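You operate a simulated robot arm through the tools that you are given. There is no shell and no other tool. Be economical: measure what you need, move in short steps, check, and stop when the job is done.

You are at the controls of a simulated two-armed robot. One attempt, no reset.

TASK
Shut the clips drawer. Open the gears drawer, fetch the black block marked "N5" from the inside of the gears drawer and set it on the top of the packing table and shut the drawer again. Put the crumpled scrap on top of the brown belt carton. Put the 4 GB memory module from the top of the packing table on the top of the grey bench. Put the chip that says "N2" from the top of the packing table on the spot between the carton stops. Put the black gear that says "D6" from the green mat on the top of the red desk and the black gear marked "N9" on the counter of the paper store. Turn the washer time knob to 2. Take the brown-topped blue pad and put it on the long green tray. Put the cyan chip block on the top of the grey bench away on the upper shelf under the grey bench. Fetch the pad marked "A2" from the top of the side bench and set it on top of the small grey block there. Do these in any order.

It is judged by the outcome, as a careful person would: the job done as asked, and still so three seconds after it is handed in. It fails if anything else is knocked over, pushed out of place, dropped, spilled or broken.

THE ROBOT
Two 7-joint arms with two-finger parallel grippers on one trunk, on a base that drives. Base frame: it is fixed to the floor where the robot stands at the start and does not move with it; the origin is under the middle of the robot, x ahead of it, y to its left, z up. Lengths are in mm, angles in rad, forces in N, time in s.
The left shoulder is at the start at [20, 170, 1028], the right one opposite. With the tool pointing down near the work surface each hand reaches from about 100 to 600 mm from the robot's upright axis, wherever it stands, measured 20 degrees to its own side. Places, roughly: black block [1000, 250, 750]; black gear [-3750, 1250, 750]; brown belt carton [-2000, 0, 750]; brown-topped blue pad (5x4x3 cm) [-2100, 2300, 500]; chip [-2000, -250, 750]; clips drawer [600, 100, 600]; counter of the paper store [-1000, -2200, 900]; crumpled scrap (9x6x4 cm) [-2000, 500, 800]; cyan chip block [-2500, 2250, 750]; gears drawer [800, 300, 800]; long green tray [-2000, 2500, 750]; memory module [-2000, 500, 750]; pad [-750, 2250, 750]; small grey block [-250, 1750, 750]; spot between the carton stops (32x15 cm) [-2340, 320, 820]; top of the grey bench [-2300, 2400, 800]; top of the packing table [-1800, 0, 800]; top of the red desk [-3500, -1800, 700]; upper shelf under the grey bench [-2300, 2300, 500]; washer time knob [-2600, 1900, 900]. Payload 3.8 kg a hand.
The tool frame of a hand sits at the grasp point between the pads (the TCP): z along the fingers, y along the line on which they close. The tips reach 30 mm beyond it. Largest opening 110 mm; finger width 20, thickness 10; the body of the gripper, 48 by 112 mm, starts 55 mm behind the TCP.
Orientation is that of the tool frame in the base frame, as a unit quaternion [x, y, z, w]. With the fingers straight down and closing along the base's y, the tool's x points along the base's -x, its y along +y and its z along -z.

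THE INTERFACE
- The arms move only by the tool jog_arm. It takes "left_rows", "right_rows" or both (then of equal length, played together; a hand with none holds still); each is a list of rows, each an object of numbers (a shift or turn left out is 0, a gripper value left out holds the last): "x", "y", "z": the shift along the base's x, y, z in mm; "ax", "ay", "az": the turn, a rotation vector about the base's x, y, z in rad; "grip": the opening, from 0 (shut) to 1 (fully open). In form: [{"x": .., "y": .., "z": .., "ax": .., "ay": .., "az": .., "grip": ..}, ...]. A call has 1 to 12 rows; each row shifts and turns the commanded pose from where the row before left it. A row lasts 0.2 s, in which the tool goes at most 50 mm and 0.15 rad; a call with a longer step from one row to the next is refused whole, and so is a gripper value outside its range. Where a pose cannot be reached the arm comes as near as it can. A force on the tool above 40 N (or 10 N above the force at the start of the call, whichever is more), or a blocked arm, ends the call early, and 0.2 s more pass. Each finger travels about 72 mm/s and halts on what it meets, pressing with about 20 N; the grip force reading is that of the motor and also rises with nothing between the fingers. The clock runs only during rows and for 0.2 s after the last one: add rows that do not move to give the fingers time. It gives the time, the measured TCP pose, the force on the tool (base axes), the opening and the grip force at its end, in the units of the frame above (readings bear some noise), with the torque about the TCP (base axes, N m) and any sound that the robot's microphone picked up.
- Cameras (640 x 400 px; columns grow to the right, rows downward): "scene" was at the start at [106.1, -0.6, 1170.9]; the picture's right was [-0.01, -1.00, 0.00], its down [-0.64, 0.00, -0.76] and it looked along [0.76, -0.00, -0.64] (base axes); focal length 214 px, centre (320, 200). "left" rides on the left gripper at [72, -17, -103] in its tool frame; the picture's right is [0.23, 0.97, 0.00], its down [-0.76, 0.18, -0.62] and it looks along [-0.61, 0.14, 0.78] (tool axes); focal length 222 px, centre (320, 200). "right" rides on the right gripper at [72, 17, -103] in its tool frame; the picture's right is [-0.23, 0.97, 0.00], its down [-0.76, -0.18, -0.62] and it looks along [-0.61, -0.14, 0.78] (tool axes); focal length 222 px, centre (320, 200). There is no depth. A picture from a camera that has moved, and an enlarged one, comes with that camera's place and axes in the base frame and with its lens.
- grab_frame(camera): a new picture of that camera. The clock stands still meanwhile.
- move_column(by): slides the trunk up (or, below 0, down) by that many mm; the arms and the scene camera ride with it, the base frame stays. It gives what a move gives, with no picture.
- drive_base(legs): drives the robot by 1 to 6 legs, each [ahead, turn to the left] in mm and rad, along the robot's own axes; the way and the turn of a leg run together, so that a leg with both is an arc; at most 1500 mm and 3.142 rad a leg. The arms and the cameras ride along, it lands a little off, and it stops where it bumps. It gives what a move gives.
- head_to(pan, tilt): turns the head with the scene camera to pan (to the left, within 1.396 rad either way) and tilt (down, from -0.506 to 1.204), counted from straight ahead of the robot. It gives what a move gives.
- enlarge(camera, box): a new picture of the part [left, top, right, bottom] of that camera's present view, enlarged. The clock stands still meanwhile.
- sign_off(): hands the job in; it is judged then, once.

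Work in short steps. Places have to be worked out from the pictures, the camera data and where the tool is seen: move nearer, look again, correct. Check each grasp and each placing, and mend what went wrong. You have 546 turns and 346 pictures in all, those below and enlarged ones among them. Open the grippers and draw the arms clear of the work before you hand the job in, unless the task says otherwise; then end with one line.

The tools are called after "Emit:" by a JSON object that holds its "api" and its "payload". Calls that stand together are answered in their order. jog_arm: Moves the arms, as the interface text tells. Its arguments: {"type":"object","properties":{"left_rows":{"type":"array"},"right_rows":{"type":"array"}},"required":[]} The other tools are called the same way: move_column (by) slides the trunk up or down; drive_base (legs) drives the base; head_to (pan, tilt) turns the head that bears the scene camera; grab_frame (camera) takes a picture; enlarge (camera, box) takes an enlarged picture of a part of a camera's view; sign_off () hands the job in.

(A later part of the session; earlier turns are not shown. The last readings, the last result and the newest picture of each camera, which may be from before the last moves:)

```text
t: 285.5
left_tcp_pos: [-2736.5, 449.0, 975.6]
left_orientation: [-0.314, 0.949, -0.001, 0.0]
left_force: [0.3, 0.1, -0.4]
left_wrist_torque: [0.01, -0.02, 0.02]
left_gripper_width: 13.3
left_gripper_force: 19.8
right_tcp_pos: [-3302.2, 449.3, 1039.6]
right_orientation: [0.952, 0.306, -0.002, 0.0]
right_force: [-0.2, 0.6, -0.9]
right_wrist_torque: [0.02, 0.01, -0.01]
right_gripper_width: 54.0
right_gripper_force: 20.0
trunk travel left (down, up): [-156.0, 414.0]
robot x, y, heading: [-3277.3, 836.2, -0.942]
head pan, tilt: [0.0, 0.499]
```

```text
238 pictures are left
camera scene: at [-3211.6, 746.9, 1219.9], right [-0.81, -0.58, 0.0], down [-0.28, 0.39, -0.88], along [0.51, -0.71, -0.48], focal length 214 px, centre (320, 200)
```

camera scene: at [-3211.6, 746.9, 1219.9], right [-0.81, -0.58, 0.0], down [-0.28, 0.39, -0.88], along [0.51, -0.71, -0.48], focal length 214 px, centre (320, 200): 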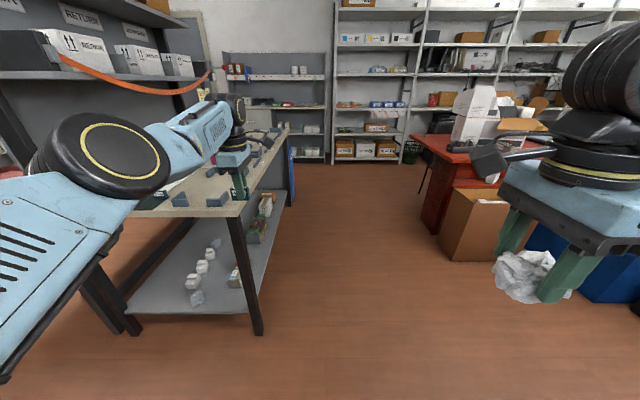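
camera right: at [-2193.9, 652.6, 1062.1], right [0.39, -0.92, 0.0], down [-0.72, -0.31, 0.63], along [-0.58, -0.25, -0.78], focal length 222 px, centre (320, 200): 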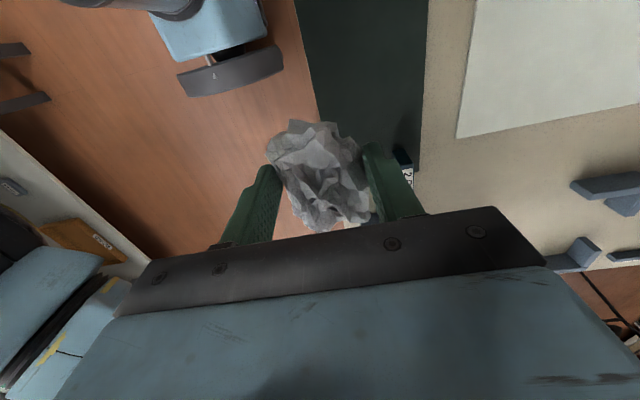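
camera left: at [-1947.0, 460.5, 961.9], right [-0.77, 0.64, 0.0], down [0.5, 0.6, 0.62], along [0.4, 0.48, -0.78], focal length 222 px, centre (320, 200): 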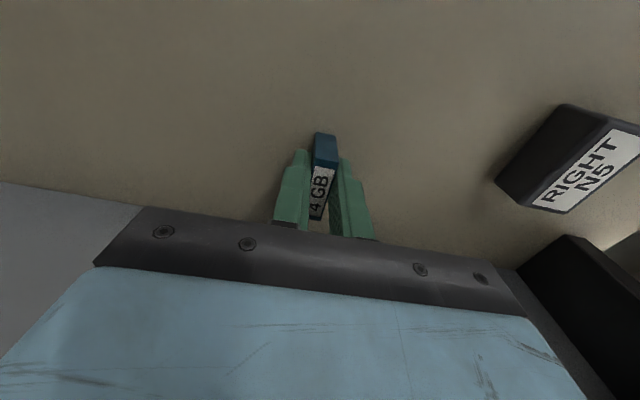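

The west aisle is clear. I'll raise the trunk 100 mm, drive along the west side to beside the carton, and turn to face the table.

Emit:
{"api": "move_column", "payload": {"by": 100}}

Emit:
{"api": "drive_base", "payload": {"legs": [[1430, 0], [0, 1.571]]}}

Emit:
{"api": "head_to", "payload": {"pan": 0.0, "tilt": 0.75}}

Emit:
{"api": "grab_frame", "payload": {"camera": "scene"}}

```text
t: 286.9
left_tcp_pos: [-2737.4, 449.7, 1077.5]
left_orientation: [-0.314, 0.949, 0.0, 0.0]
left_force: [0.9, 0.5, -0.4]
left_wrist_torque: [0.02, 0.01, 0.03]
left_gripper_width: 13.3
left_gripper_force: 20.3
right_tcp_pos: [-3303.4, 449.5, 1140.0]
right_orientation: [0.952, 0.306, -0.001, -0.001]
right_force: [0.3, -0.9, 0.3]
right_wrist_torque: [0.0, 0.0, -0.02]
right_gripper_width: 54.0
right_gripper_force: 20.0
trunk travel left (down, up): [-256.0, 314.0]
robot x, y, heading: [-3280.8, 841.8, -0.945]
head pan, tilt: [0.0, 0.499]
```

```text
t: 297.8
left_tcp_pos: [-2058.0, 219.5, 1076.4]
left_orientation: [0.895, -0.446, -0.001, 0.0]
left_force: [0.7, 0.0, -0.3]
left_wrist_torque: [-0.03, 0.01, 0.0]
left_gripper_width: 13.0
left_gripper_force: 20.0
right_tcp_pos: [-2054.4, -344.8, 1138.8]
right_orientation: [0.452, 0.892, -0.001, 0.001]
right_force: [0.4, -0.3, -0.1]
right_wrist_torque: [-0.01, -0.01, 0.01]
right_gripper_width: 54.7
right_gripper_force: 20.2
trunk travel left (down, up): [-256.0, 314.0]
robot x, y, heading: [-2443.3, -321.2, 0.635]
head pan, tilt: [0.0, 0.499]
```

```text
t: 298.6
left_tcp_pos: [-2057.8, 219.7, 1077.2]
left_orientation: [0.895, -0.445, 0.0, 0.0]
left_force: [-0.3, 0.4, 0.4]
left_wrist_torque: [-0.01, 0.0, 0.0]
left_gripper_width: 13.4
left_gripper_force: 20.0
right_tcp_pos: [-2053.7, -346.0, 1139.7]
right_orientation: [0.452, 0.892, 0.0, 0.001]
right_force: [-1.1, -1.0, -0.3]
right_wrist_torque: [-0.03, 0.0, -0.01]
right_gripper_width: 54.9
right_gripper_force: 20.3
trunk travel left (down, up): [-256.0, 314.0]
robot x, y, heading: [-2441.7, -322.3, 0.634]
head pan, tilt: [0.0, 0.75]
```

```text
237 pictures are left
camera scene: at [-2357.9, -261.6, 1298.0], right [0.59, -0.81, 0.0], down [-0.55, -0.4, -0.73], along [0.59, 0.43, -0.68], focal length 214 px, centre (320, 200)
```

scene: 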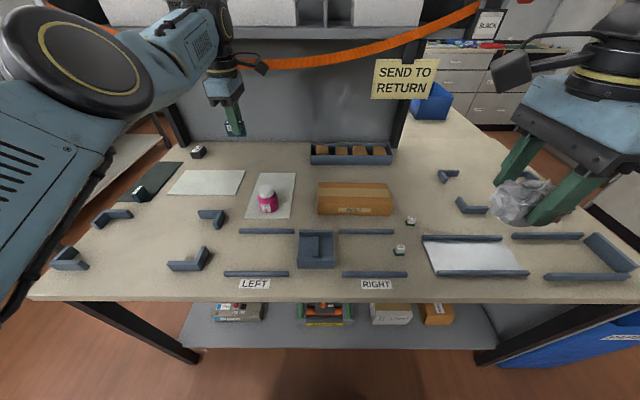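

Great view of the table. The carton top is about [-1889, -50, 860]. I'll drive 50 mm closer and bring the right hand with the scrap over it at height.

Emit:
{"api": "drive_base", "payload": {"legs": [[50, 0]]}}

Emit:
{"api": "jog_arm", "payload": {"right_rows": [{"z": -30}, {"z": -30}, {"x": 18, "y": 38}, {"x": 18, "y": 38}, {"x": 18, "y": 38}, {"x": 18, "y": 38}, {"x": 18, "y": 38}, {"x": 18, "y": 38}, {"x": 17, "y": 37}, {}]}}

Emit:
{"api": "grab_frame", "payload": {"camera": "scene"}}

Emit:
{"api": "grab_frame", "payload": {"camera": "right"}}

```text
t: 299.5
left_tcp_pos: [-2016.8, 250.2, 1076.2]
left_orientation: [0.895, -0.446, 0.001, 0.0]
left_force: [0.6, 0.3, 0.2]
left_wrist_torque: [-0.02, -0.01, 0.02]
left_gripper_width: 13.3
left_gripper_force: 19.9
right_tcp_pos: [-2013.1, -314.1, 1139.4]
right_orientation: [0.452, 0.892, -0.002, 0.002]
right_force: [0.3, -0.5, -1.6]
right_wrist_torque: [-0.02, 0.0, -0.01]
right_gripper_width: 54.8
right_gripper_force: 19.6
trunk travel left (down, up): [-256.0, 314.0]
robot x, y, heading: [-2400.3, -292.9, 0.638]
head pan, tilt: [0.0, 0.75]
```

```text
t: 301.7
left_tcp_pos: [-2017.0, 249.7, 1076.8]
left_orientation: [0.895, -0.445, 0.0, -0.001]
left_force: [-0.2, -0.5, -0.3]
left_wrist_torque: [0.01, 0.0, -0.01]
left_gripper_width: 13.5
left_gripper_force: 20.5
right_tcp_pos: [-1889.0, -51.0, 1079.0]
right_orientation: [0.453, 0.892, -0.001, 0.002]
right_force: [0.1, -0.5, 0.2]
right_wrist_torque: [0.01, 0.01, -0.03]
right_gripper_width: 54.8
right_gripper_force: 20.5
trunk travel left (down, up): [-256.0, 314.0]
robot x, y, heading: [-2406.1, -291.1, 0.635]
head pan, tilt: [0.0, 0.75]
```

```text
236 pictures are left
camera scene: at [-2317.8, -232.9, 1298.0], right [0.59, -0.81, 0.0], down [-0.55, -0.4, -0.73], along [0.59, 0.43, -0.68], focal length 214 px, centre (320, 200)
```

scene: 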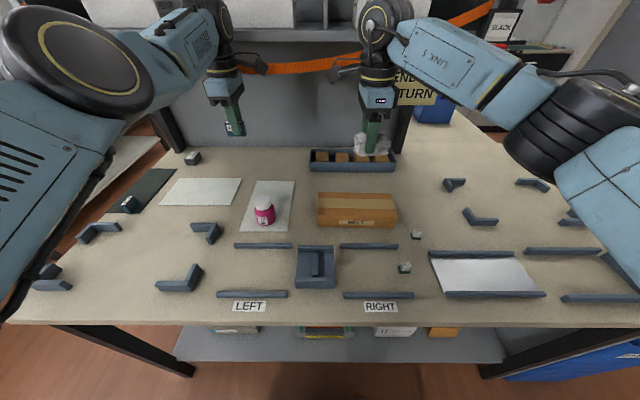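

```text
235 pictures are left
camera right: at [-1918.4, 17.5, 1182.2], right [0.92, 0.39, 0.0], down [0.31, -0.72, 0.63], along [0.25, -0.58, -0.78], focal length 222 px, centre (320, 200)
```

right: 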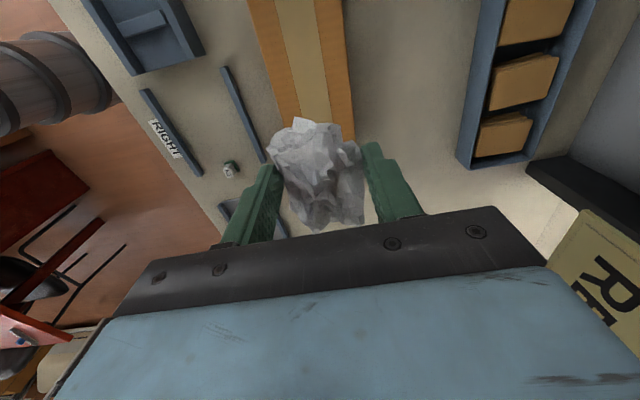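

I'll enlarge to get the carton's faces exactly.

Emit:
{"api": "enlarge", "payload": {"camera": "scene", "box": [300, 130, 420, 240]}}

```text
3.64 times, centred on (360, 185) of scene
camera zoom: at [-2317.8, -232.9, 1298.0], right [0.59, -0.81, 0.0], down [-0.55, -0.4, -0.73], along [0.59, 0.43, -0.68], focal length 780 px, centre (174, 254)
```

zoom: 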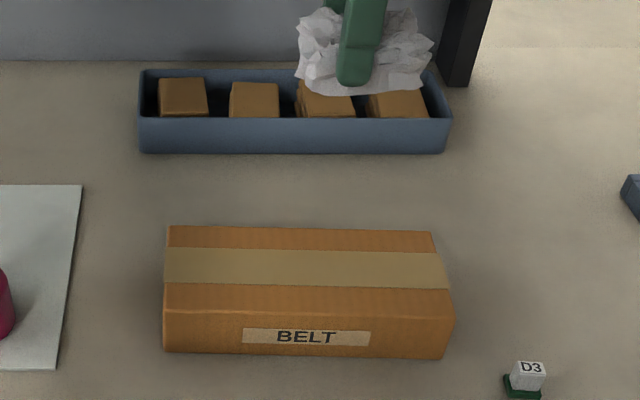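

The carton top centre is [-1894, -57, ~867]. I'll trim position and descend to TCP z 920.

Emit:
{"api": "jog_arm", "payload": {"right_rows": [{"x": -5, "y": -6, "z": -30}, {"z": -35}, {"z": -35}, {"z": -35}, {"z": -24}, {}]}}

Emit:
{"api": "enlarge", "payload": {"camera": "scene", "box": [280, 80, 440, 240]}}

```text
t: 303.1
left_tcp_pos: [-2017.7, 249.7, 1077.6]
left_orientation: [0.895, -0.445, 0.0, 0.0]
left_force: [0.4, -0.4, -0.8]
left_wrist_torque: [0.02, 0.02, 0.01]
left_gripper_width: 13.0
left_gripper_force: 20.1
right_tcp_pos: [-1893.5, -57.3, 920.9]
right_orientation: [0.452, 0.892, -0.001, 0.002]
right_force: [0.6, -0.3, 0.0]
right_wrist_torque: [0.0, -0.05, -0.04]
right_gripper_width: 54.7
right_gripper_force: 20.4
trunk travel left (down, up): [-256.0, 314.0]
robot x, y, heading: [-2401.6, -295.2, 0.634]
head pan, tilt: [0.0, 0.75]
```

```text
2.50 times, centred on (360, 160) of scene
camera zoom: at [-2318.0, -232.2, 1298.0], right [0.59, -0.81, 0.0], down [-0.55, -0.4, -0.73], along [0.59, 0.43, -0.68], focal length 536 px, centre (220, 300)
```

zoom: 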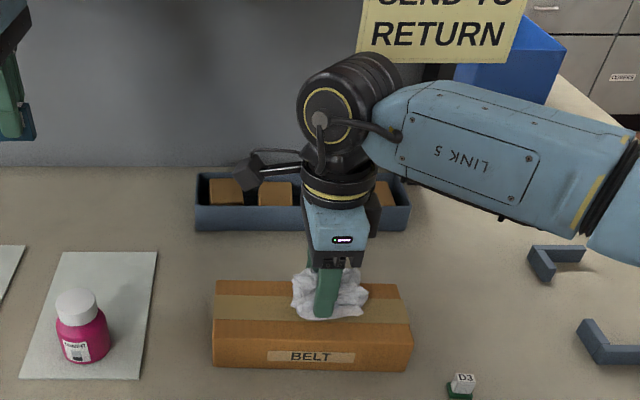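

Aligned over the carton. Lowering in small steps until contact.

Emit:
{"api": "jog_arm", "payload": {"right_rows": [{"z": -5}, {"z": -5}, {"z": -4}, {}]}}

Emit:
{"api": "jog_arm", "payload": {"right_rows": [{"z": -3}, {"z": -3}, {}]}}

```text
t: 304.1
left_tcp_pos: [-2018.9, 249.5, 1077.1]
left_orientation: [0.895, -0.446, 0.0, 0.0]
left_force: [-0.8, 0.0, 0.1]
left_wrist_torque: [0.05, -0.03, -0.04]
left_gripper_width: 13.2
left_gripper_force: 20.7
right_tcp_pos: [-1894.3, -56.4, 908.7]
right_orientation: [0.453, 0.892, 0.0, 0.001]
right_force: [2.6, 0.4, 12.3]
right_wrist_torque: [-0.06, 0.3, -0.05]
right_gripper_width: 54.0
right_gripper_force: 20.1
trunk travel left (down, up): [-256.0, 314.0]
robot x, y, heading: [-2402.5, -294.2, 0.635]
head pan, tilt: [0.0, 0.75]
```

```text
t: 304.9
left_tcp_pos: [-2018.1, 248.9, 1077.7]
left_orientation: [0.895, -0.446, 0.0, 0.0]
left_force: [-0.3, 0.1, 0.4]
left_wrist_torque: [0.0, 0.0, -0.01]
left_gripper_width: 13.1
left_gripper_force: 20.3
right_tcp_pos: [-1894.0, -56.0, 901.4]
right_orientation: [0.453, 0.892, 0.001, 0.002]
right_force: [2.8, 1.8, 18.4]
right_wrist_torque: [-0.17, 0.28, 0.02]
right_gripper_width: 55.3
right_gripper_force: 20.6
trunk travel left (down, up): [-256.0, 314.0]
robot x, y, heading: [-2402.6, -292.2, 0.632]
head pan, tilt: [0.0, 0.75]
```

In contact. Releasing and lifting.

Emit:
{"api": "jog_arm", "payload": {"right_rows": [{"z": 2}, {"grip": 0.65}, {}, {"grip": 0.75}, {"z": 15}, {"z": 30}, {"z": 40}, {"z": 40}, {}]}}

Emit:
{"api": "enlarge", "payload": {"camera": "scene", "box": [280, 110, 440, 270]}}

Emit:
{"api": "grab_frame", "payload": {"camera": "right"}}

```text
t: 306.9
left_tcp_pos: [-2018.6, 249.8, 1077.1]
left_orientation: [0.895, -0.446, 0.0, 0.0]
left_force: [-0.4, 0.1, -0.8]
left_wrist_torque: [0.05, -0.02, 0.02]
left_gripper_width: 13.3
left_gripper_force: 19.6
right_tcp_pos: [-1893.0, -56.7, 1028.0]
right_orientation: [0.453, 0.892, -0.001, 0.001]
right_force: [0.6, -0.2, -0.5]
right_wrist_torque: [0.03, 0.02, 0.01]
right_gripper_width: 82.3
right_gripper_force: 0.1
trunk travel left (down, up): [-256.0, 314.0]
robot x, y, heading: [-2401.1, -297.7, 0.634]
head pan, tilt: [0.0, 0.75]
```

```text
2.50 times, centred on (360, 190) of scene
camera zoom: at [-2317.7, -232.2, 1297.9], right [0.59, -0.81, 0.0], down [-0.55, -0.4, -0.73], along [0.59, 0.43, -0.68], focal length 536 px, centre (220, 225)
```

zoom: 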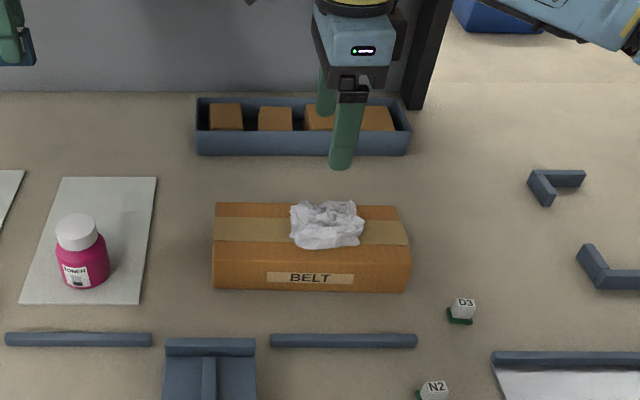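

```text
231 pictures are left
camera right: at [-1922.7, 12.7, 1130.4], right [0.92, 0.39, 0.0], down [0.31, -0.72, 0.63], along [0.24, -0.58, -0.78], focal length 222 px, centre (320, 200)
```

right: 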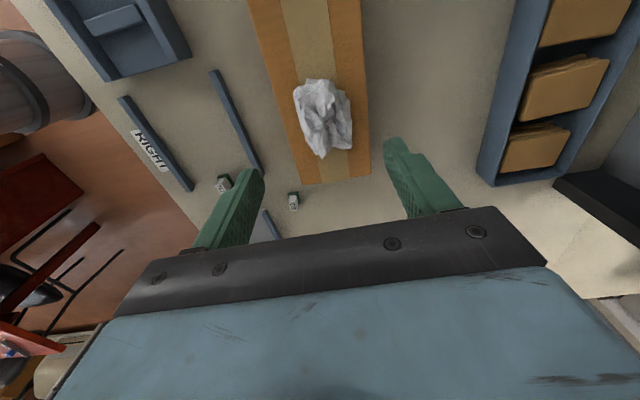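

The scrap rests on the carton. Next, chip N2 at about [-1986, -238]. I'll move the right hand above it at z 930.

Emit:
{"api": "jog_arm", "payload": {"right_rows": [{"x": -19, "y": -36, "grip": 0.45}, {"x": -19, "y": -36}, {"x": -19, "y": -36}, {"x": -18, "y": -36}, {"x": -18, "y": -37}, {"z": -40}, {"z": -40}, {"z": -18}, {}]}}

Emit:
{"api": "grab_frame", "payload": {"camera": "right"}}

Emit:
{"api": "enlarge", "payload": {"camera": "scene", "box": [340, 190, 480, 310]}}

```text
t: 308.9
left_tcp_pos: [-2018.2, 249.3, 1076.7]
left_orientation: [0.896, -0.445, 0.0, -0.001]
left_force: [-0.2, -0.3, 0.1]
left_wrist_torque: [-0.01, 0.02, 0.0]
left_gripper_width: 13.3
left_gripper_force: 20.3
right_tcp_pos: [-1987.1, -237.1, 931.0]
right_orientation: [0.452, 0.892, -0.002, 0.002]
right_force: [0.1, -0.6, -1.0]
right_wrist_torque: [-0.03, 0.0, -0.01]
right_gripper_width: 49.7
right_gripper_force: 0.1
trunk travel left (down, up): [-256.0, 314.0]
robot x, y, heading: [-2403.7, -292.9, 0.639]
head pan, tilt: [0.0, 0.75]
```

```text
230 pictures are left
camera right: at [-2016.7, -168.9, 1032.8], right [0.92, 0.39, 0.0], down [0.31, -0.72, 0.63], along [0.25, -0.58, -0.78], focal length 222 px, centre (320, 200)
```

right: 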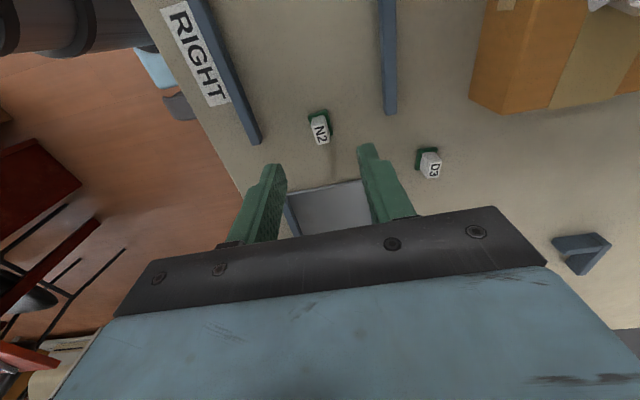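

```text
3.33 times, centred on (410, 250) of scene
camera zoom: at [-2318.0, -232.3, 1298.0], right [0.59, -0.81, 0.0], down [-0.55, -0.4, -0.73], along [0.59, 0.43, -0.68], focal length 715 px, centre (20, 33)
```

zoom: 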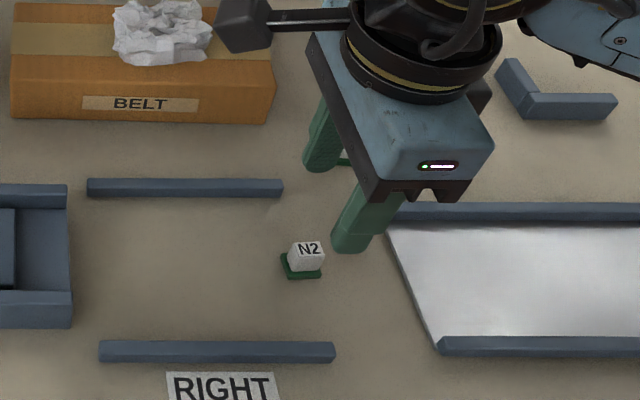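

The chip is directly below the TCP. Descending to z 857 and closing.

Emit:
{"api": "jog_arm", "payload": {"right_rows": [{"z": -25}, {"z": -25}, {"z": -15}, {"z": -9}, {}, {"grip": 0.05}, {}, {}, {}]}}

Emit:
{"api": "grab_frame", "payload": {"camera": "right"}}

```text
t: 310.9
left_tcp_pos: [-2017.0, 250.5, 1077.3]
left_orientation: [0.895, -0.446, 0.0, -0.001]
left_force: [0.5, 1.0, -0.4]
left_wrist_torque: [0.01, 0.04, 0.0]
left_gripper_width: 13.2
left_gripper_force: 19.9
right_tcp_pos: [-1986.1, -238.0, 856.6]
right_orientation: [0.453, 0.892, -0.001, 0.002]
right_force: [0.4, 0.1, 0.5]
right_wrist_torque: [0.0, 0.03, -0.01]
right_gripper_width: 11.5
right_gripper_force: 20.0
trunk travel left (down, up): [-256.0, 314.0]
robot x, y, heading: [-2401.3, -291.9, 0.63]
head pan, tilt: [0.0, 0.75]
```

```text
228 pictures are left
camera right: at [-2016.3, -168.6, 958.8], right [0.92, 0.39, 0.0], down [0.31, -0.72, 0.63], along [0.25, -0.58, -0.78], focal length 222 px, centre (320, 200)
```

right: 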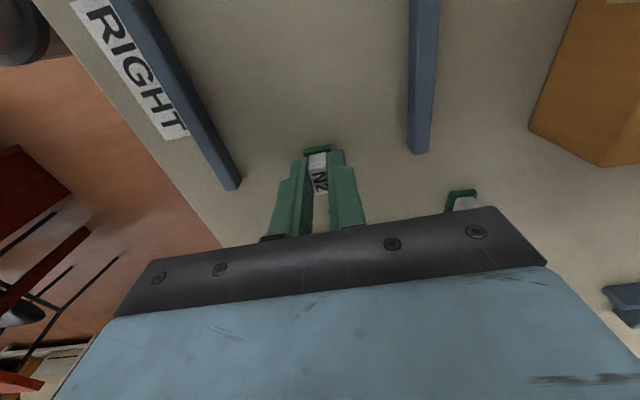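

N2 is gripped (11.5 mm). I'll lift and check, then sidestep the base north toward the carton stops.

Emit:
{"api": "jog_arm", "payload": {"right_rows": [{"z": 30}, {"z": 40}, {"z": 40}, {"z": 40}, {"x": -24, "y": -18}, {"x": -24, "y": -18}, {"x": -24, "y": -18}, {}]}}

Emit:
{"api": "grab_frame", "payload": {"camera": "right"}}

Emit:
{"api": "drive_base", "payload": {"legs": [[-60, 0], [0, 1.571], [520, 0], [0, -1.571]]}}

Emit:
{"api": "grab_frame", "payload": {"camera": "scene"}}

```text
t: 312.7
left_tcp_pos: [-2018.1, 250.0, 1077.1]
left_orientation: [0.895, -0.446, 0.001, 0.0]
left_force: [-0.9, 0.1, -1.4]
left_wrist_torque: [-0.01, -0.02, -0.01]
left_gripper_width: 13.1
left_gripper_force: 19.8
right_tcp_pos: [-2057.9, -291.4, 1006.2]
right_orientation: [0.452, 0.892, -0.002, 0.001]
right_force: [-0.4, -0.2, -1.2]
right_wrist_torque: [0.01, 0.01, 0.02]
right_gripper_width: 11.4
right_gripper_force: 20.3
trunk travel left (down, up): [-256.0, 314.0]
robot x, y, heading: [-2404.0, -292.8, 0.633]
head pan, tilt: [0.0, 0.75]
```

```text
227 pictures are left
camera right: at [-2088.2, -222.7, 1108.2], right [0.92, 0.39, 0.0], down [0.31, -0.72, 0.63], along [0.25, -0.58, -0.78], focal length 222 px, centre (320, 200)
```

right: 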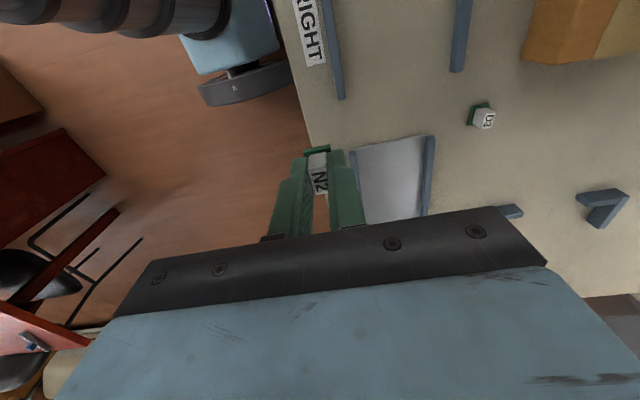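

```text
t: 324.0
left_tcp_pos: [-2381.8, 639.9, 1076.2]
left_orientation: [0.896, -0.444, 0.0, 0.0]
left_force: [0.1, 0.2, 0.2]
left_wrist_torque: [0.01, 0.0, 0.01]
left_gripper_width: 13.5
left_gripper_force: 19.7
right_tcp_pos: [-2420.7, 97.7, 1006.2]
right_orientation: [0.451, 0.893, -0.001, 0.001]
right_force: [0.2, -1.0, 0.0]
right_wrist_torque: [-0.05, -0.01, -0.02]
right_gripper_width: 11.6
right_gripper_force: 20.5
trunk travel left (down, up): [-256.0, 314.0]
robot x, y, heading: [-2765.1, 95.4, 0.633]
head pan, tilt: [0.0, 0.75]
```

```text
226 pictures are left
camera scene: at [-2680.1, 156.3, 1298.0], right [0.59, -0.8, 0.0], down [-0.55, -0.41, -0.73], along [0.59, 0.43, -0.68], focal length 214 px, centre (320, 200)
```

scene: 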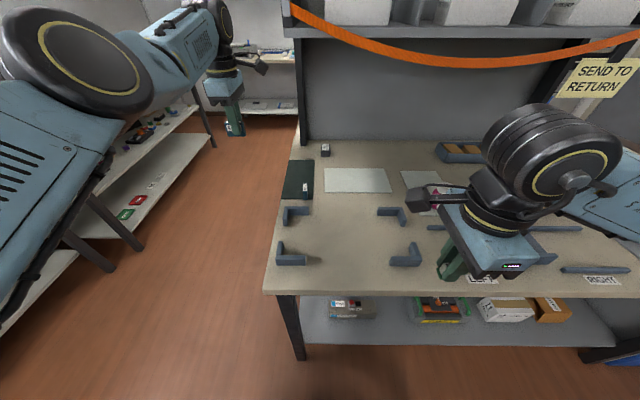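

The stops' rectangle is centred at about [-2340, 320]. I'll move the right hand with N2 above it.

Emit:
{"api": "jog_arm", "payload": {"right_rows": [{"x": 13.5, "y": 37}, {"x": 13.5, "y": 37}, {"x": 13.5, "y": 37}, {"x": 13.5, "y": 37}, {"x": 13.5, "y": 37}, {"x": 13.5, "y": 37}, {"z": -40}, {"z": -40}, {"z": -30}, {}]}}

Emit:
{"api": "grab_frame", "payload": {"camera": "right"}}

Emit:
{"api": "grab_frame", "payload": {"camera": "scene"}}

```text
t: 326.2
left_tcp_pos: [-2382.1, 639.0, 1076.6]
left_orientation: [0.896, -0.445, 0.0, 0.0]
left_force: [0.1, -0.3, -0.7]
left_wrist_torque: [0.0, -0.01, 0.0]
left_gripper_width: 13.0
left_gripper_force: 20.2
right_tcp_pos: [-2340.4, 319.9, 895.5]
right_orientation: [0.451, 0.893, -0.001, 0.002]
right_force: [0.6, -0.3, -0.1]
right_wrist_torque: [-0.03, -0.02, 0.01]
right_gripper_width: 11.6
right_gripper_force: 19.9
trunk travel left (down, up): [-256.0, 314.0]
robot x, y, heading: [-2764.1, 93.4, 0.64]
head pan, tilt: [0.0, 0.75]
```

```text
225 pictures are left
camera right: at [-2369.8, 389.6, 997.9], right [0.92, 0.4, 0.0], down [0.31, -0.72, 0.63], along [0.25, -0.57, -0.78], focal length 222 px, centre (320, 200)
```

right: 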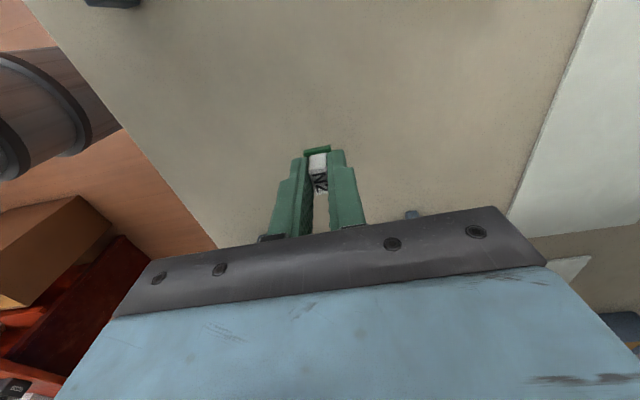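

```text
224 pictures are left
camera scene: at [-2680.3, 156.5, 1298.0], right [0.59, -0.8, 0.0], down [-0.55, -0.41, -0.73], along [0.59, 0.43, -0.68], focal length 214 px, centre (320, 200)
```

scene: 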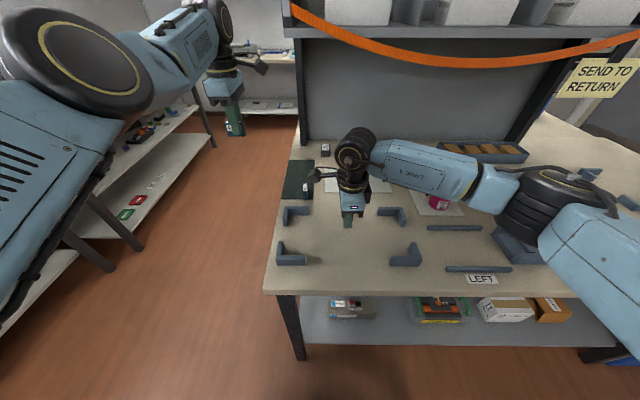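

Centred between the stops. Lowering to contact in small final steps.

Emit:
{"api": "jog_arm", "payload": {"right_rows": [{"z": -15}, {"z": -12}, {"z": -6}, {"z": -3}, {}]}}

Emit:
{"api": "jog_arm", "payload": {"right_rows": [{"z": -2}, {"z": -1}, {}]}}

```text
t: 327.4
left_tcp_pos: [-2381.2, 639.1, 1077.3]
left_orientation: [0.896, -0.445, 0.0, 0.0]
left_force: [0.5, -0.6, 0.3]
left_wrist_torque: [-0.04, -0.02, 0.03]
left_gripper_width: 13.1
left_gripper_force: 20.2
right_tcp_pos: [-2338.7, 319.9, 859.5]
right_orientation: [0.451, 0.893, -0.001, 0.001]
right_force: [0.1, -0.2, 0.1]
right_wrist_torque: [-0.02, 0.02, -0.02]
right_gripper_width: 11.3
right_gripper_force: 19.7
trunk travel left (down, up): [-256.0, 314.0]
robot x, y, heading: [-2761.6, 91.9, 0.635]
head pan, tilt: [0.0, 0.75]
```

```text
t: 328.2
left_tcp_pos: [-2382.6, 638.0, 1076.3]
left_orientation: [0.895, -0.445, 0.0, 0.0]
left_force: [0.0, 1.4, 0.2]
left_wrist_torque: [0.01, -0.02, -0.01]
left_gripper_width: 13.1
left_gripper_force: 20.3
right_tcp_pos: [-2339.0, 319.3, 857.4]
right_orientation: [0.451, 0.893, -0.001, 0.002]
right_force: [0.1, 0.6, 0.3]
right_wrist_torque: [-0.01, 0.02, 0.0]
right_gripper_width: 11.7
right_gripper_force: 20.1
trunk travel left (down, up): [-256.0, 314.0]
robot x, y, heading: [-2761.9, 93.3, 0.638]
head pan, tilt: [0.0, 0.75]
```

Essentially at the surface. One more millimetre, then release and lift.

Emit:
{"api": "jog_arm", "payload": {"right_rows": [{"z": -1.3}, {}, {"grip": 0.2}, {}, {"grip": 0.4}, {"z": 20}, {"z": 35}, {"z": 40}, {}]}}

Emit:
{"api": "grab_frame", "payload": {"camera": "right"}}

Emit:
{"api": "enlarge", "payload": {"camera": "scene", "box": [265, 160, 435, 280]}}

```text
t: 330.2
left_tcp_pos: [-2381.8, 638.5, 1075.8]
left_orientation: [0.896, -0.444, 0.0, -0.001]
left_force: [0.3, 0.3, -0.3]
left_wrist_torque: [-0.03, -0.01, -0.03]
left_gripper_width: 13.1
left_gripper_force: 19.1
right_tcp_pos: [-2338.9, 319.2, 948.5]
right_orientation: [0.451, 0.893, -0.001, 0.002]
right_force: [0.7, 0.7, 1.0]
right_wrist_torque: [-0.01, 0.02, 0.0]
right_gripper_width: 43.9
right_gripper_force: 0.0
trunk travel left (down, up): [-256.0, 314.0]
robot x, y, heading: [-2765.6, 91.4, 0.639]
head pan, tilt: [0.0, 0.75]
```

```text
223 pictures are left
camera right: at [-2369.0, 388.2, 1052.9], right [0.92, 0.39, 0.0], down [0.31, -0.72, 0.63], along [0.25, -0.58, -0.78], focal length 222 px, centre (320, 200)
```

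right: 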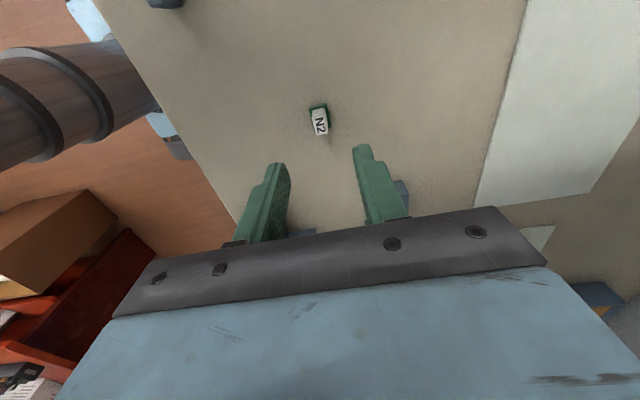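

```text
3.33 times, centred on (350, 220) of scene
camera zoom: at [-2680.0, 156.4, 1297.9], right [0.59, -0.8, 0.0], down [-0.55, -0.41, -0.73], along [0.59, 0.43, -0.68], focal length 715 px, centre (220, 133)
```

zoom: 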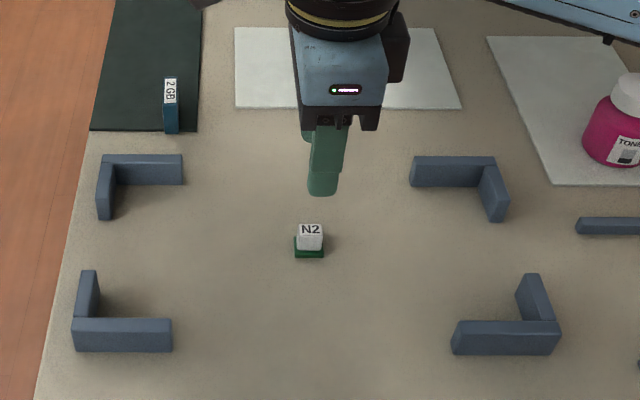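

N2 stands between the stops. Now I'll retract the right hand and head to the grey bench with the memory module in the left hand.

Emit:
{"api": "jog_arm", "payload": {"right_rows": [{"z": 40}, {"x": -30, "y": -25}, {"x": -30, "y": -25}, {"x": -30, "y": -25}, {"x": -20, "y": -35}, {"x": 0, "y": -40}, {}]}}

Emit:
{"api": "drive_base", "payload": {"legs": [[-60, 0], [0, 1.571], [590, 0], [0, -1.571], [1400, 0]]}}

Emit:
{"api": "head_to", "payload": {"pan": 1.2, "tilt": 0.4}}

Emit:
{"api": "grab_frame", "payload": {"camera": "scene"}}

```text
t: 331.8
left_tcp_pos: [-2381.8, 639.5, 1076.2]
left_orientation: [0.896, -0.444, 0.0, 0.0]
left_force: [-0.2, -0.6, 0.5]
left_wrist_torque: [-0.01, 0.03, -0.04]
left_gripper_width: 13.3
left_gripper_force: 20.0
right_tcp_pos: [-2450.4, 168.6, 990.3]
right_orientation: [0.451, 0.893, -0.001, 0.002]
right_force: [0.5, -0.3, -0.2]
right_wrist_torque: [-0.05, -0.05, -0.01]
right_gripper_width: 44.0
right_gripper_force: 0.0
trunk travel left (down, up): [-256.0, 314.0]
robot x, y, heading: [-2762.1, 92.7, 0.635]
head pan, tilt: [0.0, 0.75]
```

```text
t: 350.0
left_tcp_pos: [-1646.4, 1923.3, 1076.7]
left_orientation: [0.897, -0.442, 0.0, 0.001]
left_force: [0.2, -0.4, -0.1]
left_wrist_torque: [-0.03, -0.01, -0.02]
left_gripper_width: 13.3
left_gripper_force: 20.1
right_tcp_pos: [-1713.2, 1454.7, 990.8]
right_orientation: [0.45, 0.893, -0.001, 0.001]
right_force: [0.7, 0.6, 0.5]
right_wrist_torque: [0.01, -0.01, 0.01]
right_gripper_width: 44.0
right_gripper_force: 0.0
trunk travel left (down, up): [-256.0, 314.0]
robot x, y, heading: [-2025.1, 1374.8, 0.639]
head pan, tilt: [0.0, 0.75]
```

```text
t: 351.4
left_tcp_pos: [-1646.4, 1924.2, 1077.0]
left_orientation: [0.897, -0.442, 0.0, 0.001]
left_force: [-0.1, 0.8, 0.3]
left_wrist_torque: [0.07, 0.04, -0.02]
left_gripper_width: 13.4
left_gripper_force: 20.0
right_tcp_pos: [-1713.7, 1452.9, 990.0]
right_orientation: [0.449, 0.893, -0.001, 0.002]
right_force: [-0.1, 0.5, 0.7]
right_wrist_torque: [-0.02, -0.04, 0.01]
right_gripper_width: 43.8
right_gripper_force: 0.0
trunk travel left (down, up): [-256.0, 314.0]
robot x, y, heading: [-2024.9, 1374.8, 0.64]
head pan, tilt: [1.201, 0.4]
```

```text
221 pictures are left
camera scene: at [-2034.0, 1479.1, 1329.1], right [0.96, 0.27, 0.0], down [0.1, -0.38, -0.92], along [-0.25, 0.89, -0.39], focal length 214 px, centre (320, 200)
```

scene: 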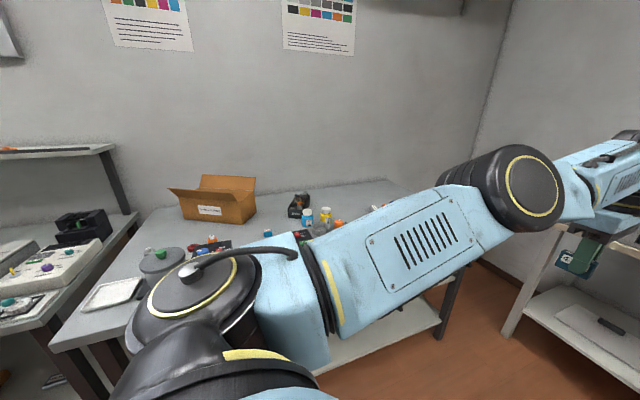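

Now I'll turn to face the grey bench and look.

Emit:
{"api": "drive_base", "payload": {"legs": [[0, 1.56]]}}

Emit:
{"api": "head_to", "payload": {"pan": -0.2, "tilt": 0.5}}

Emit:
{"api": "grab_frame", "payload": {"camera": "scene"}}

```text
t: 355.6
left_tcp_pos: [-2572.7, 1757.4, 1077.2]
left_orientation: [0.947, 0.321, 0.0, 0.0]
left_force: [-0.2, 0.0, -0.9]
left_wrist_torque: [-0.01, 0.0, 0.0]
left_gripper_width: 13.3
left_gripper_force: 19.9
right_tcp_pos: [-2102.7, 1690.9, 990.8]
right_orientation: [-0.314, 0.949, 0.001, 0.002]
right_force: [-0.3, -0.2, -0.5]
right_wrist_torque: [0.03, -0.01, -0.01]
right_gripper_width: 44.0
right_gripper_force: 0.1
trunk travel left (down, up): [-256.0, 314.0]
robot x, y, heading: [-2027.8, 1376.1, 2.209]
head pan, tilt: [1.201, 0.4]
```

```text
t: 357.1
left_tcp_pos: [-2572.5, 1757.9, 1077.7]
left_orientation: [0.947, 0.32, 0.0, 0.001]
left_force: [0.8, 0.2, -0.5]
left_wrist_torque: [0.0, 0.0, -0.01]
left_gripper_width: 13.3
left_gripper_force: 19.8
right_tcp_pos: [-2103.2, 1689.7, 989.9]
right_orientation: [-0.315, 0.949, 0.0, 0.002]
right_force: [-0.1, -1.2, 0.8]
right_wrist_torque: [-0.04, 0.0, 0.01]
right_gripper_width: 44.2
right_gripper_force: 0.1
trunk travel left (down, up): [-256.0, 314.0]
robot x, y, heading: [-2025.3, 1375.6, 2.209]
head pan, tilt: [-0.201, 0.499]
```

```text
220 pictures are left
camera scene: at [-2077.5, 1476.4, 1320.0], right [0.9, 0.43, 0.0], down [0.2, -0.43, -0.88], along [-0.37, 0.79, -0.48], focal length 214 px, centre (320, 200)
```

scene: 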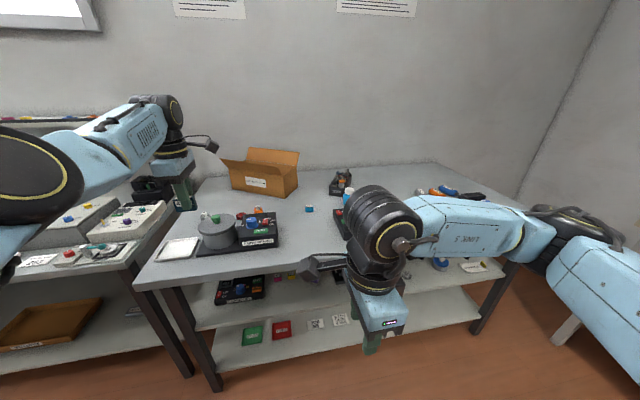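

The small cyan block is on the bench top near [-2464, 2187]. I'll enlarge the top and the shelves.

Emit:
{"api": "enlarge", "payload": {"camera": "scene", "box": [140, 150, 360, 260]}}

Emit:
{"api": "enlarge", "payload": {"camera": "scene", "box": [190, 250, 510, 390]}}

```text
2.91 times, centred on (250, 205) of scene
camera zoom: at [-2077.5, 1476.4, 1320.0], right [0.9, 0.43, 0.0], down [0.2, -0.43, -0.88], along [-0.37, 0.79, -0.48], focal length 624 px, centre (524, 186)
```

zoom: 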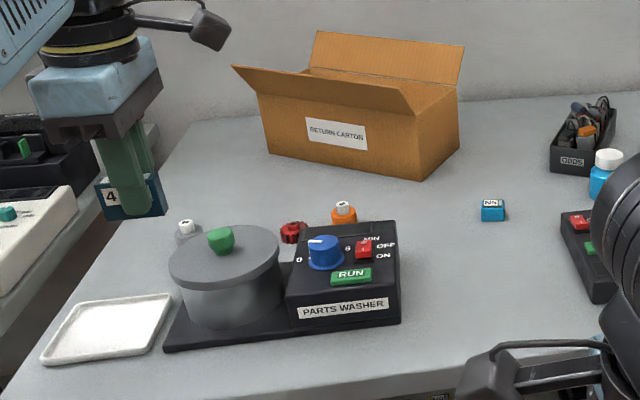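

```text
2.00 times, centred on (350, 320) of scene
camera zoom: at [-2077.5, 1476.4, 1320.0], right [0.9, 0.43, 0.0], down [0.2, -0.43, -0.88], along [-0.37, 0.79, -0.48], focal length 429 px, centre (260, -40)
```

zoom: 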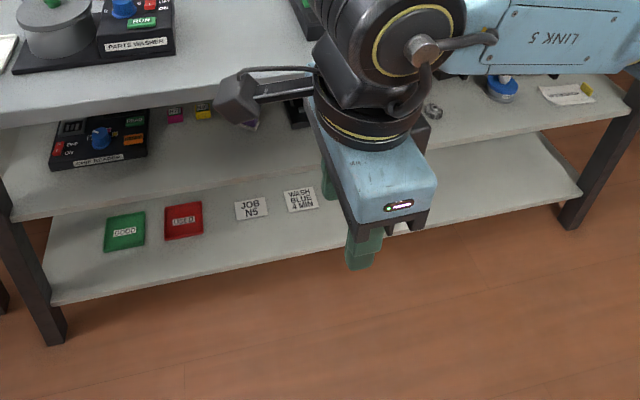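

Parts washer with a blue time knob, the labelled cyan block, and the shelf with matching blocks are all visible. First I'll place the memory module on bare bench top near [-2472, 2044]. Driving 200 mm closer.

Emit:
{"api": "drive_base", "payload": {"legs": [[200, 0]]}}

Emit:
{"api": "jog_arm", "payload": {"left_rows": [{"x": 40, "y": 20}, {"x": 40, "y": 20}, {"x": 40, "y": 20}, {"x": 40, "y": 20}, {"x": 40, "y": 20}, {"z": -30}, {"z": -30}, {}]}}

Emit:
{"api": "grab_frame", "payload": {"camera": "scene"}}

Emit:
{"api": "grab_frame", "payload": {"camera": "left"}}

```text
t: 358.7
left_tcp_pos: [-2690.6, 1914.9, 1076.0]
left_orientation: [0.947, 0.321, 0.0, -0.001]
left_force: [0.8, 0.1, 0.1]
left_wrist_torque: [0.0, -0.01, -0.03]
left_gripper_width: 13.0
left_gripper_force: 20.0
right_tcp_pos: [-2220.1, 1847.4, 990.4]
right_orientation: [-0.315, 0.949, 0.0, 0.002]
right_force: [0.3, 0.7, 0.2]
right_wrist_torque: [-0.02, 0.01, -0.01]
right_gripper_width: 44.0
right_gripper_force: 0.0
trunk travel left (down, up): [-256.0, 314.0]
robot x, y, heading: [-2141.5, 1536.3, 2.21]
head pan, tilt: [-0.201, 0.499]
```

```text
t: 360.5
left_tcp_pos: [-2496.2, 2002.1, 1016.1]
left_orientation: [0.947, 0.321, 0.0, -0.001]
left_force: [0.4, -1.1, -0.3]
left_wrist_torque: [-0.01, 0.01, 0.01]
left_gripper_width: 13.2
left_gripper_force: 19.8
left hand out of reach, approached as far as the arm can: row 1, 4, 5
right_tcp_pos: [-2221.1, 1848.8, 989.6]
right_orientation: [-0.316, 0.949, 0.001, 0.001]
right_force: [0.0, 0.5, 0.4]
right_wrist_torque: [-0.03, 0.0, -0.01]
right_gripper_width: 43.9
right_gripper_force: 0.0
trunk travel left (down, up): [-256.0, 314.0]
robot x, y, heading: [-2139.5, 1535.2, 2.212]
head pan, tilt: [-0.201, 0.499]
```

```text
217 pictures are left
camera scene: at [-2195.1, 1633.9, 1320.0], right [0.9, 0.43, 0.0], down [0.2, -0.43, -0.88], along [-0.37, 0.79, -0.48], focal length 214 px, centre (320, 200)
```

scene: 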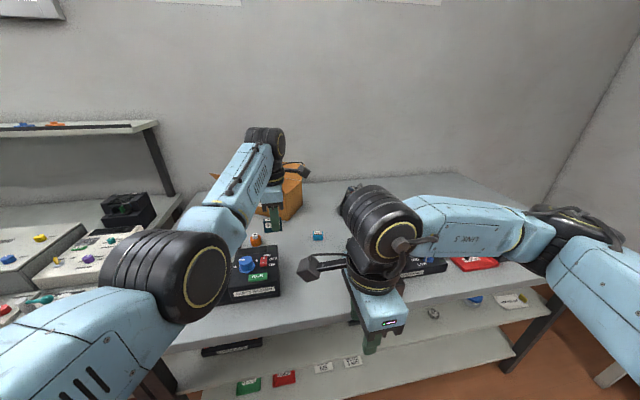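

```text
216 pictures are left
camera left: at [-2450.2, 2058.8, 1119.1], right [0.77, -0.63, 0.0], down [-0.5, -0.6, 0.62], along [-0.4, -0.48, -0.78], focal length 222 px, centre (320, 200)
```

left: 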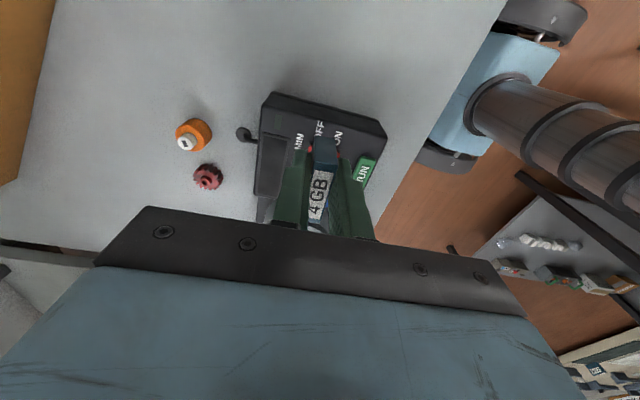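

The hand is above the washer; I'll shift it right and slightly back to the bare area and look.

Emit:
{"api": "jog_arm", "payload": {"left_rows": [{"x": 20, "y": 25}, {"x": 22, "y": 28}, {"z": -30}, {}]}}

Emit:
{"api": "grab_frame", "payload": {"camera": "left"}}

Emit:
{"api": "enlarge", "payload": {"camera": "scene", "box": [200, 150, 360, 310]}}

```text
t: 361.5
left_tcp_pos: [-2464.1, 2018.5, 986.1]
left_orientation: [0.947, 0.321, 0.0, 0.0]
left_force: [-0.1, 0.5, -0.1]
left_wrist_torque: [0.01, -0.02, 0.01]
left_gripper_width: 12.8
left_gripper_force: 19.9
left hand out of reach, approached as far as the arm can: row 1, 2
right_tcp_pos: [-2220.9, 1848.0, 990.4]
right_orientation: [-0.314, 0.949, 0.0, 0.001]
right_force: [-0.6, -0.7, -0.6]
right_wrist_torque: [0.0, -0.01, 0.03]
right_gripper_width: 44.0
right_gripper_force: 0.0
trunk travel left (down, up): [-256.0, 314.0]
robot x, y, heading: [-2142.6, 1534.5, 2.219]
head pan, tilt: [-0.201, 0.499]
```

```text
215 pictures are left
camera left: at [-2417.9, 2075.4, 1090.0], right [0.77, -0.63, 0.0], down [-0.5, -0.61, 0.62], along [-0.4, -0.48, -0.78], focal length 222 px, centre (320, 200)
```

left: 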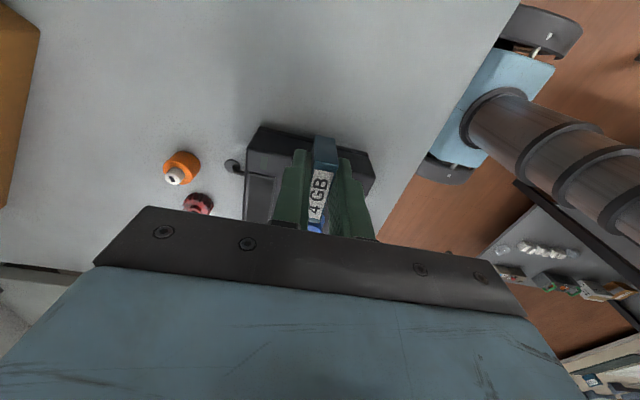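

```text
2.50 times, centred on (280, 230) of scene
camera zoom: at [-2194.9, 1633.8, 1320.0], right [0.9, 0.43, 0.0], down [0.2, -0.43, -0.88], along [-0.37, 0.79, -0.48], focal length 536 px, centre (420, 125)
```

zoom: 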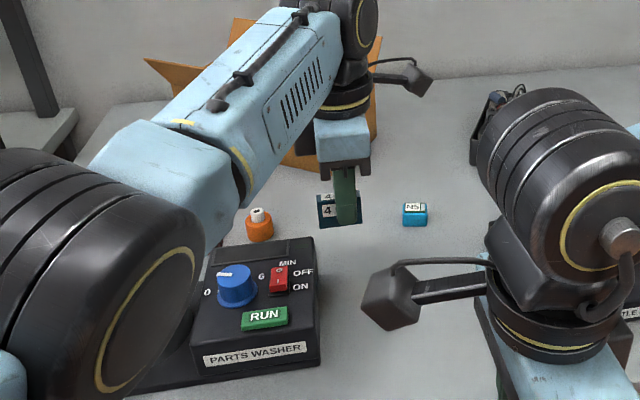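

The module would land right at the washer's edge, and the arm limits further travel. I'll rotate the base slightly right (−0.13 rad) to shift it about 75 mm to the clear area.

Emit:
{"api": "drive_base", "payload": {"legs": [[0, -0.13]]}}

Emit:
{"api": "grab_frame", "payload": {"camera": "left"}}

Emit:
{"api": "enlarge", "payload": {"camera": "scene", "box": [160, 150, 360, 310]}}

```text
t: 362.5
left_tcp_pos: [-2397.7, 2055.5, 986.7]
left_orientation: [0.966, 0.259, 0.0, 0.0]
left_force: [1.3, 0.5, -0.1]
left_wrist_torque: [0.02, 0.01, 0.01]
left_gripper_width: 12.9
left_gripper_force: 19.9
right_tcp_pos: [-2177.1, 1854.4, 991.3]
right_orientation: [-0.252, 0.968, 0.001, 0.001]
right_force: [0.5, -0.3, -0.4]
right_wrist_torque: [0.02, 0.04, 0.0]
right_gripper_width: 44.1
right_gripper_force: 0.1
trunk travel left (down, up): [-256.0, 314.0]
robot x, y, heading: [-2144.6, 1535.8, 2.078]
head pan, tilt: [-0.201, 0.499]
```

```text
213 pictures are left
camera left: at [-2344.6, 2106.5, 1089.9], right [0.68, -0.73, 0.0], down [-0.57, -0.53, 0.62], along [-0.46, -0.43, -0.78], focal length 222 px, centre (320, 200)
```

left: 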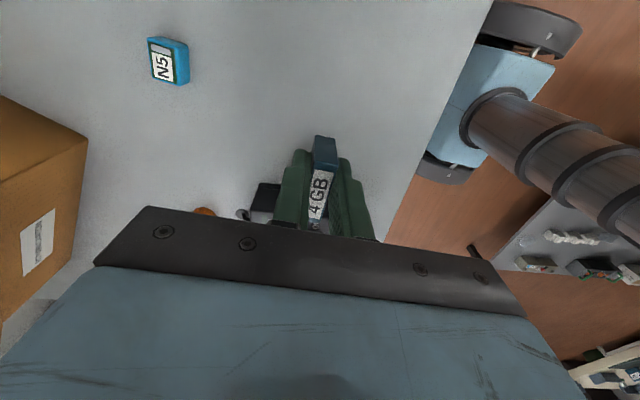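

```text
2.50 times, centred on (260, 230) of scene
camera zoom: at [-2181.2, 1639.9, 1320.0], right [0.95, 0.31, 0.0], down [0.15, -0.46, -0.88], along [-0.27, 0.84, -0.48], focal length 536 px, centre (470, 125)
```

zoom: 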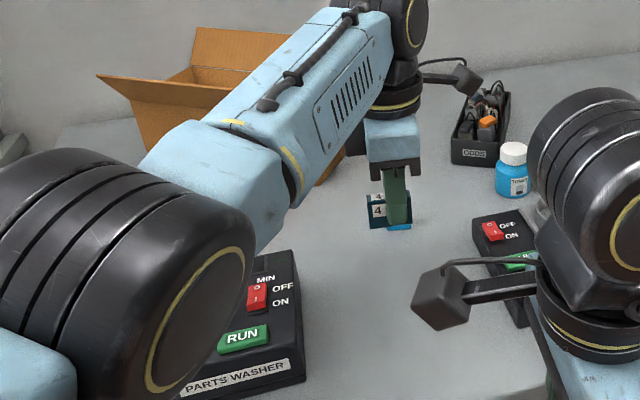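

The spot below is bare bench. I'll descend to TCP z 895 and look.

Emit:
{"api": "jog_arm", "payload": {"left_rows": [{"z": -30}, {"z": -30}, {"z": -20}, {"z": -10}, {}]}}

Emit:
{"api": "enlarge", "payload": {"camera": "scene", "box": [160, 150, 360, 310]}}

Emit:
{"api": "grab_frame", "payload": {"camera": "left"}}

```text
t: 363.7
left_tcp_pos: [-2399.8, 2053.1, 896.1]
left_orientation: [0.966, 0.259, 0.0, 0.001]
left_force: [-0.3, -1.2, -0.2]
left_wrist_torque: [-0.02, 0.0, 0.0]
left_gripper_width: 13.1
left_gripper_force: 19.4
right_tcp_pos: [-2178.2, 1855.3, 989.9]
right_orientation: [-0.252, 0.968, 0.001, 0.002]
right_force: [-0.3, -0.4, -0.3]
right_wrist_torque: [0.0, 0.03, 0.01]
right_gripper_width: 44.1
right_gripper_force: 0.0
trunk travel left (down, up): [-256.0, 314.0]
robot x, y, heading: [-2141.9, 1531.6, 2.082]
head pan, tilt: [-0.201, 0.499]
```

```text
2.50 times, centred on (260, 230) of scene
camera zoom: at [-2181.8, 1639.8, 1320.0], right [0.95, 0.31, 0.0], down [0.15, -0.46, -0.88], along [-0.27, 0.84, -0.48], focal length 536 px, centre (470, 125)
```

zoom: 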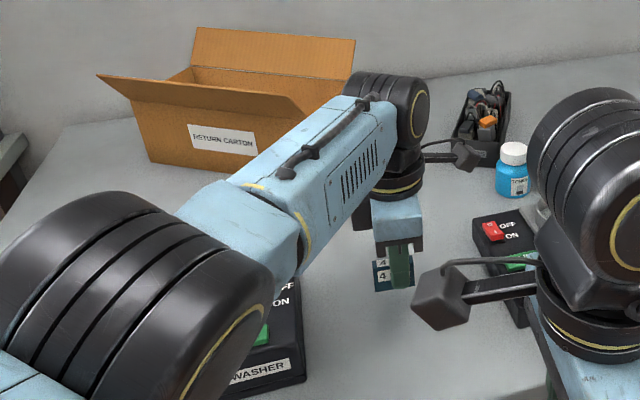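

```text
210 pictures are left
camera left: at [-2345.8, 2103.8, 1000.0], right [0.68, -0.73, 0.0], down [-0.57, -0.53, 0.62], along [-0.46, -0.43, -0.78], focal length 222 px, centre (320, 200)
```

left: 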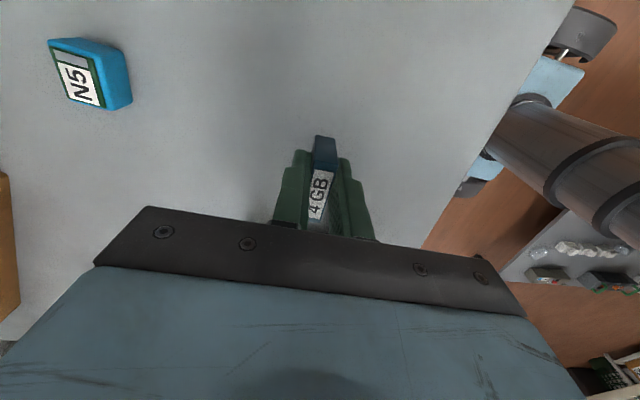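

Cyan block top triangulates to z≈837, so the bench is about 810. I'll go on down carefully with force checks.

Emit:
{"api": "jog_arm", "payload": {"left_rows": [{"z": -15}, {"z": -10}, {"z": -5}, {}]}}

Emit:
{"api": "jog_arm", "payload": {"left_rows": [{"z": -4}, {"z": -4}, {"z": -3}, {}]}}

Emit:
{"api": "enlarge", "payload": {"camera": "scene", "box": [240, 200, 340, 280]}}

```text
t: 364.7
left_tcp_pos: [-2397.8, 2050.0, 874.2]
left_orientation: [0.966, 0.259, 0.0, 0.0]
left_force: [0.6, 0.1, -0.4]
left_wrist_torque: [0.02, 0.01, 0.0]
left_gripper_width: 13.0
left_gripper_force: 20.5
left hand out of reach, approached as far as the arm can: row 1
right_tcp_pos: [-2178.3, 1855.8, 990.3]
right_orientation: [-0.253, 0.968, 0.0, 0.002]
right_force: [-0.6, 0.9, 1.6]
right_wrist_torque: [-0.01, 0.0, 0.01]
right_gripper_width: 44.1
right_gripper_force: 0.1
trunk travel left (down, up): [-256.0, 314.0]
robot x, y, heading: [-2143.3, 1531.1, 2.08]
head pan, tilt: [-0.201, 0.499]
```

```text
t: 365.7
left_tcp_pos: [-2397.1, 2049.0, 867.8]
left_orientation: [0.966, 0.259, -0.001, 0.0]
left_force: [-0.2, 0.8, 0.3]
left_wrist_torque: [0.0, 0.04, -0.03]
left_gripper_width: 13.5
left_gripper_force: 20.9
left hand out of reach, approached as far as the arm can: row 2
right_tcp_pos: [-2177.9, 1855.0, 990.6]
right_orientation: [-0.252, 0.968, 0.001, 0.001]
right_force: [-0.4, 0.3, -0.2]
right_wrist_torque: [-0.03, 0.0, 0.0]
right_gripper_width: 43.9
right_gripper_force: 0.0
trunk travel left (down, up): [-256.0, 314.0]
robot x, y, heading: [-2143.5, 1530.4, 2.079]
head pan, tilt: [-0.201, 0.499]
```

```text
5.00 times, centred on (290, 240) of scene
camera zoom: at [-2181.8, 1639.8, 1320.0], right [0.95, 0.31, 0.0], down [0.15, -0.46, -0.88], along [-0.27, 0.84, -0.48], focal length 1072 px, centre (470, 0)
```

zoom: 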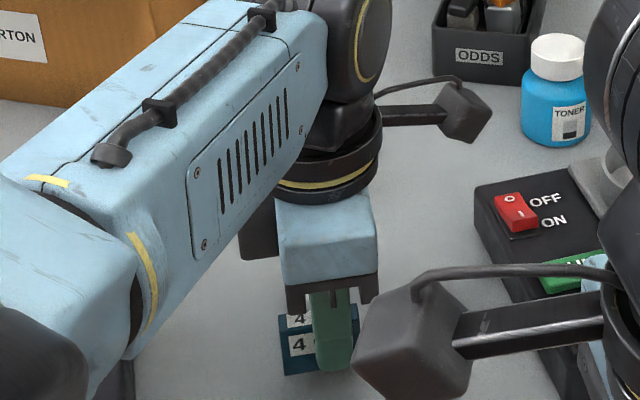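

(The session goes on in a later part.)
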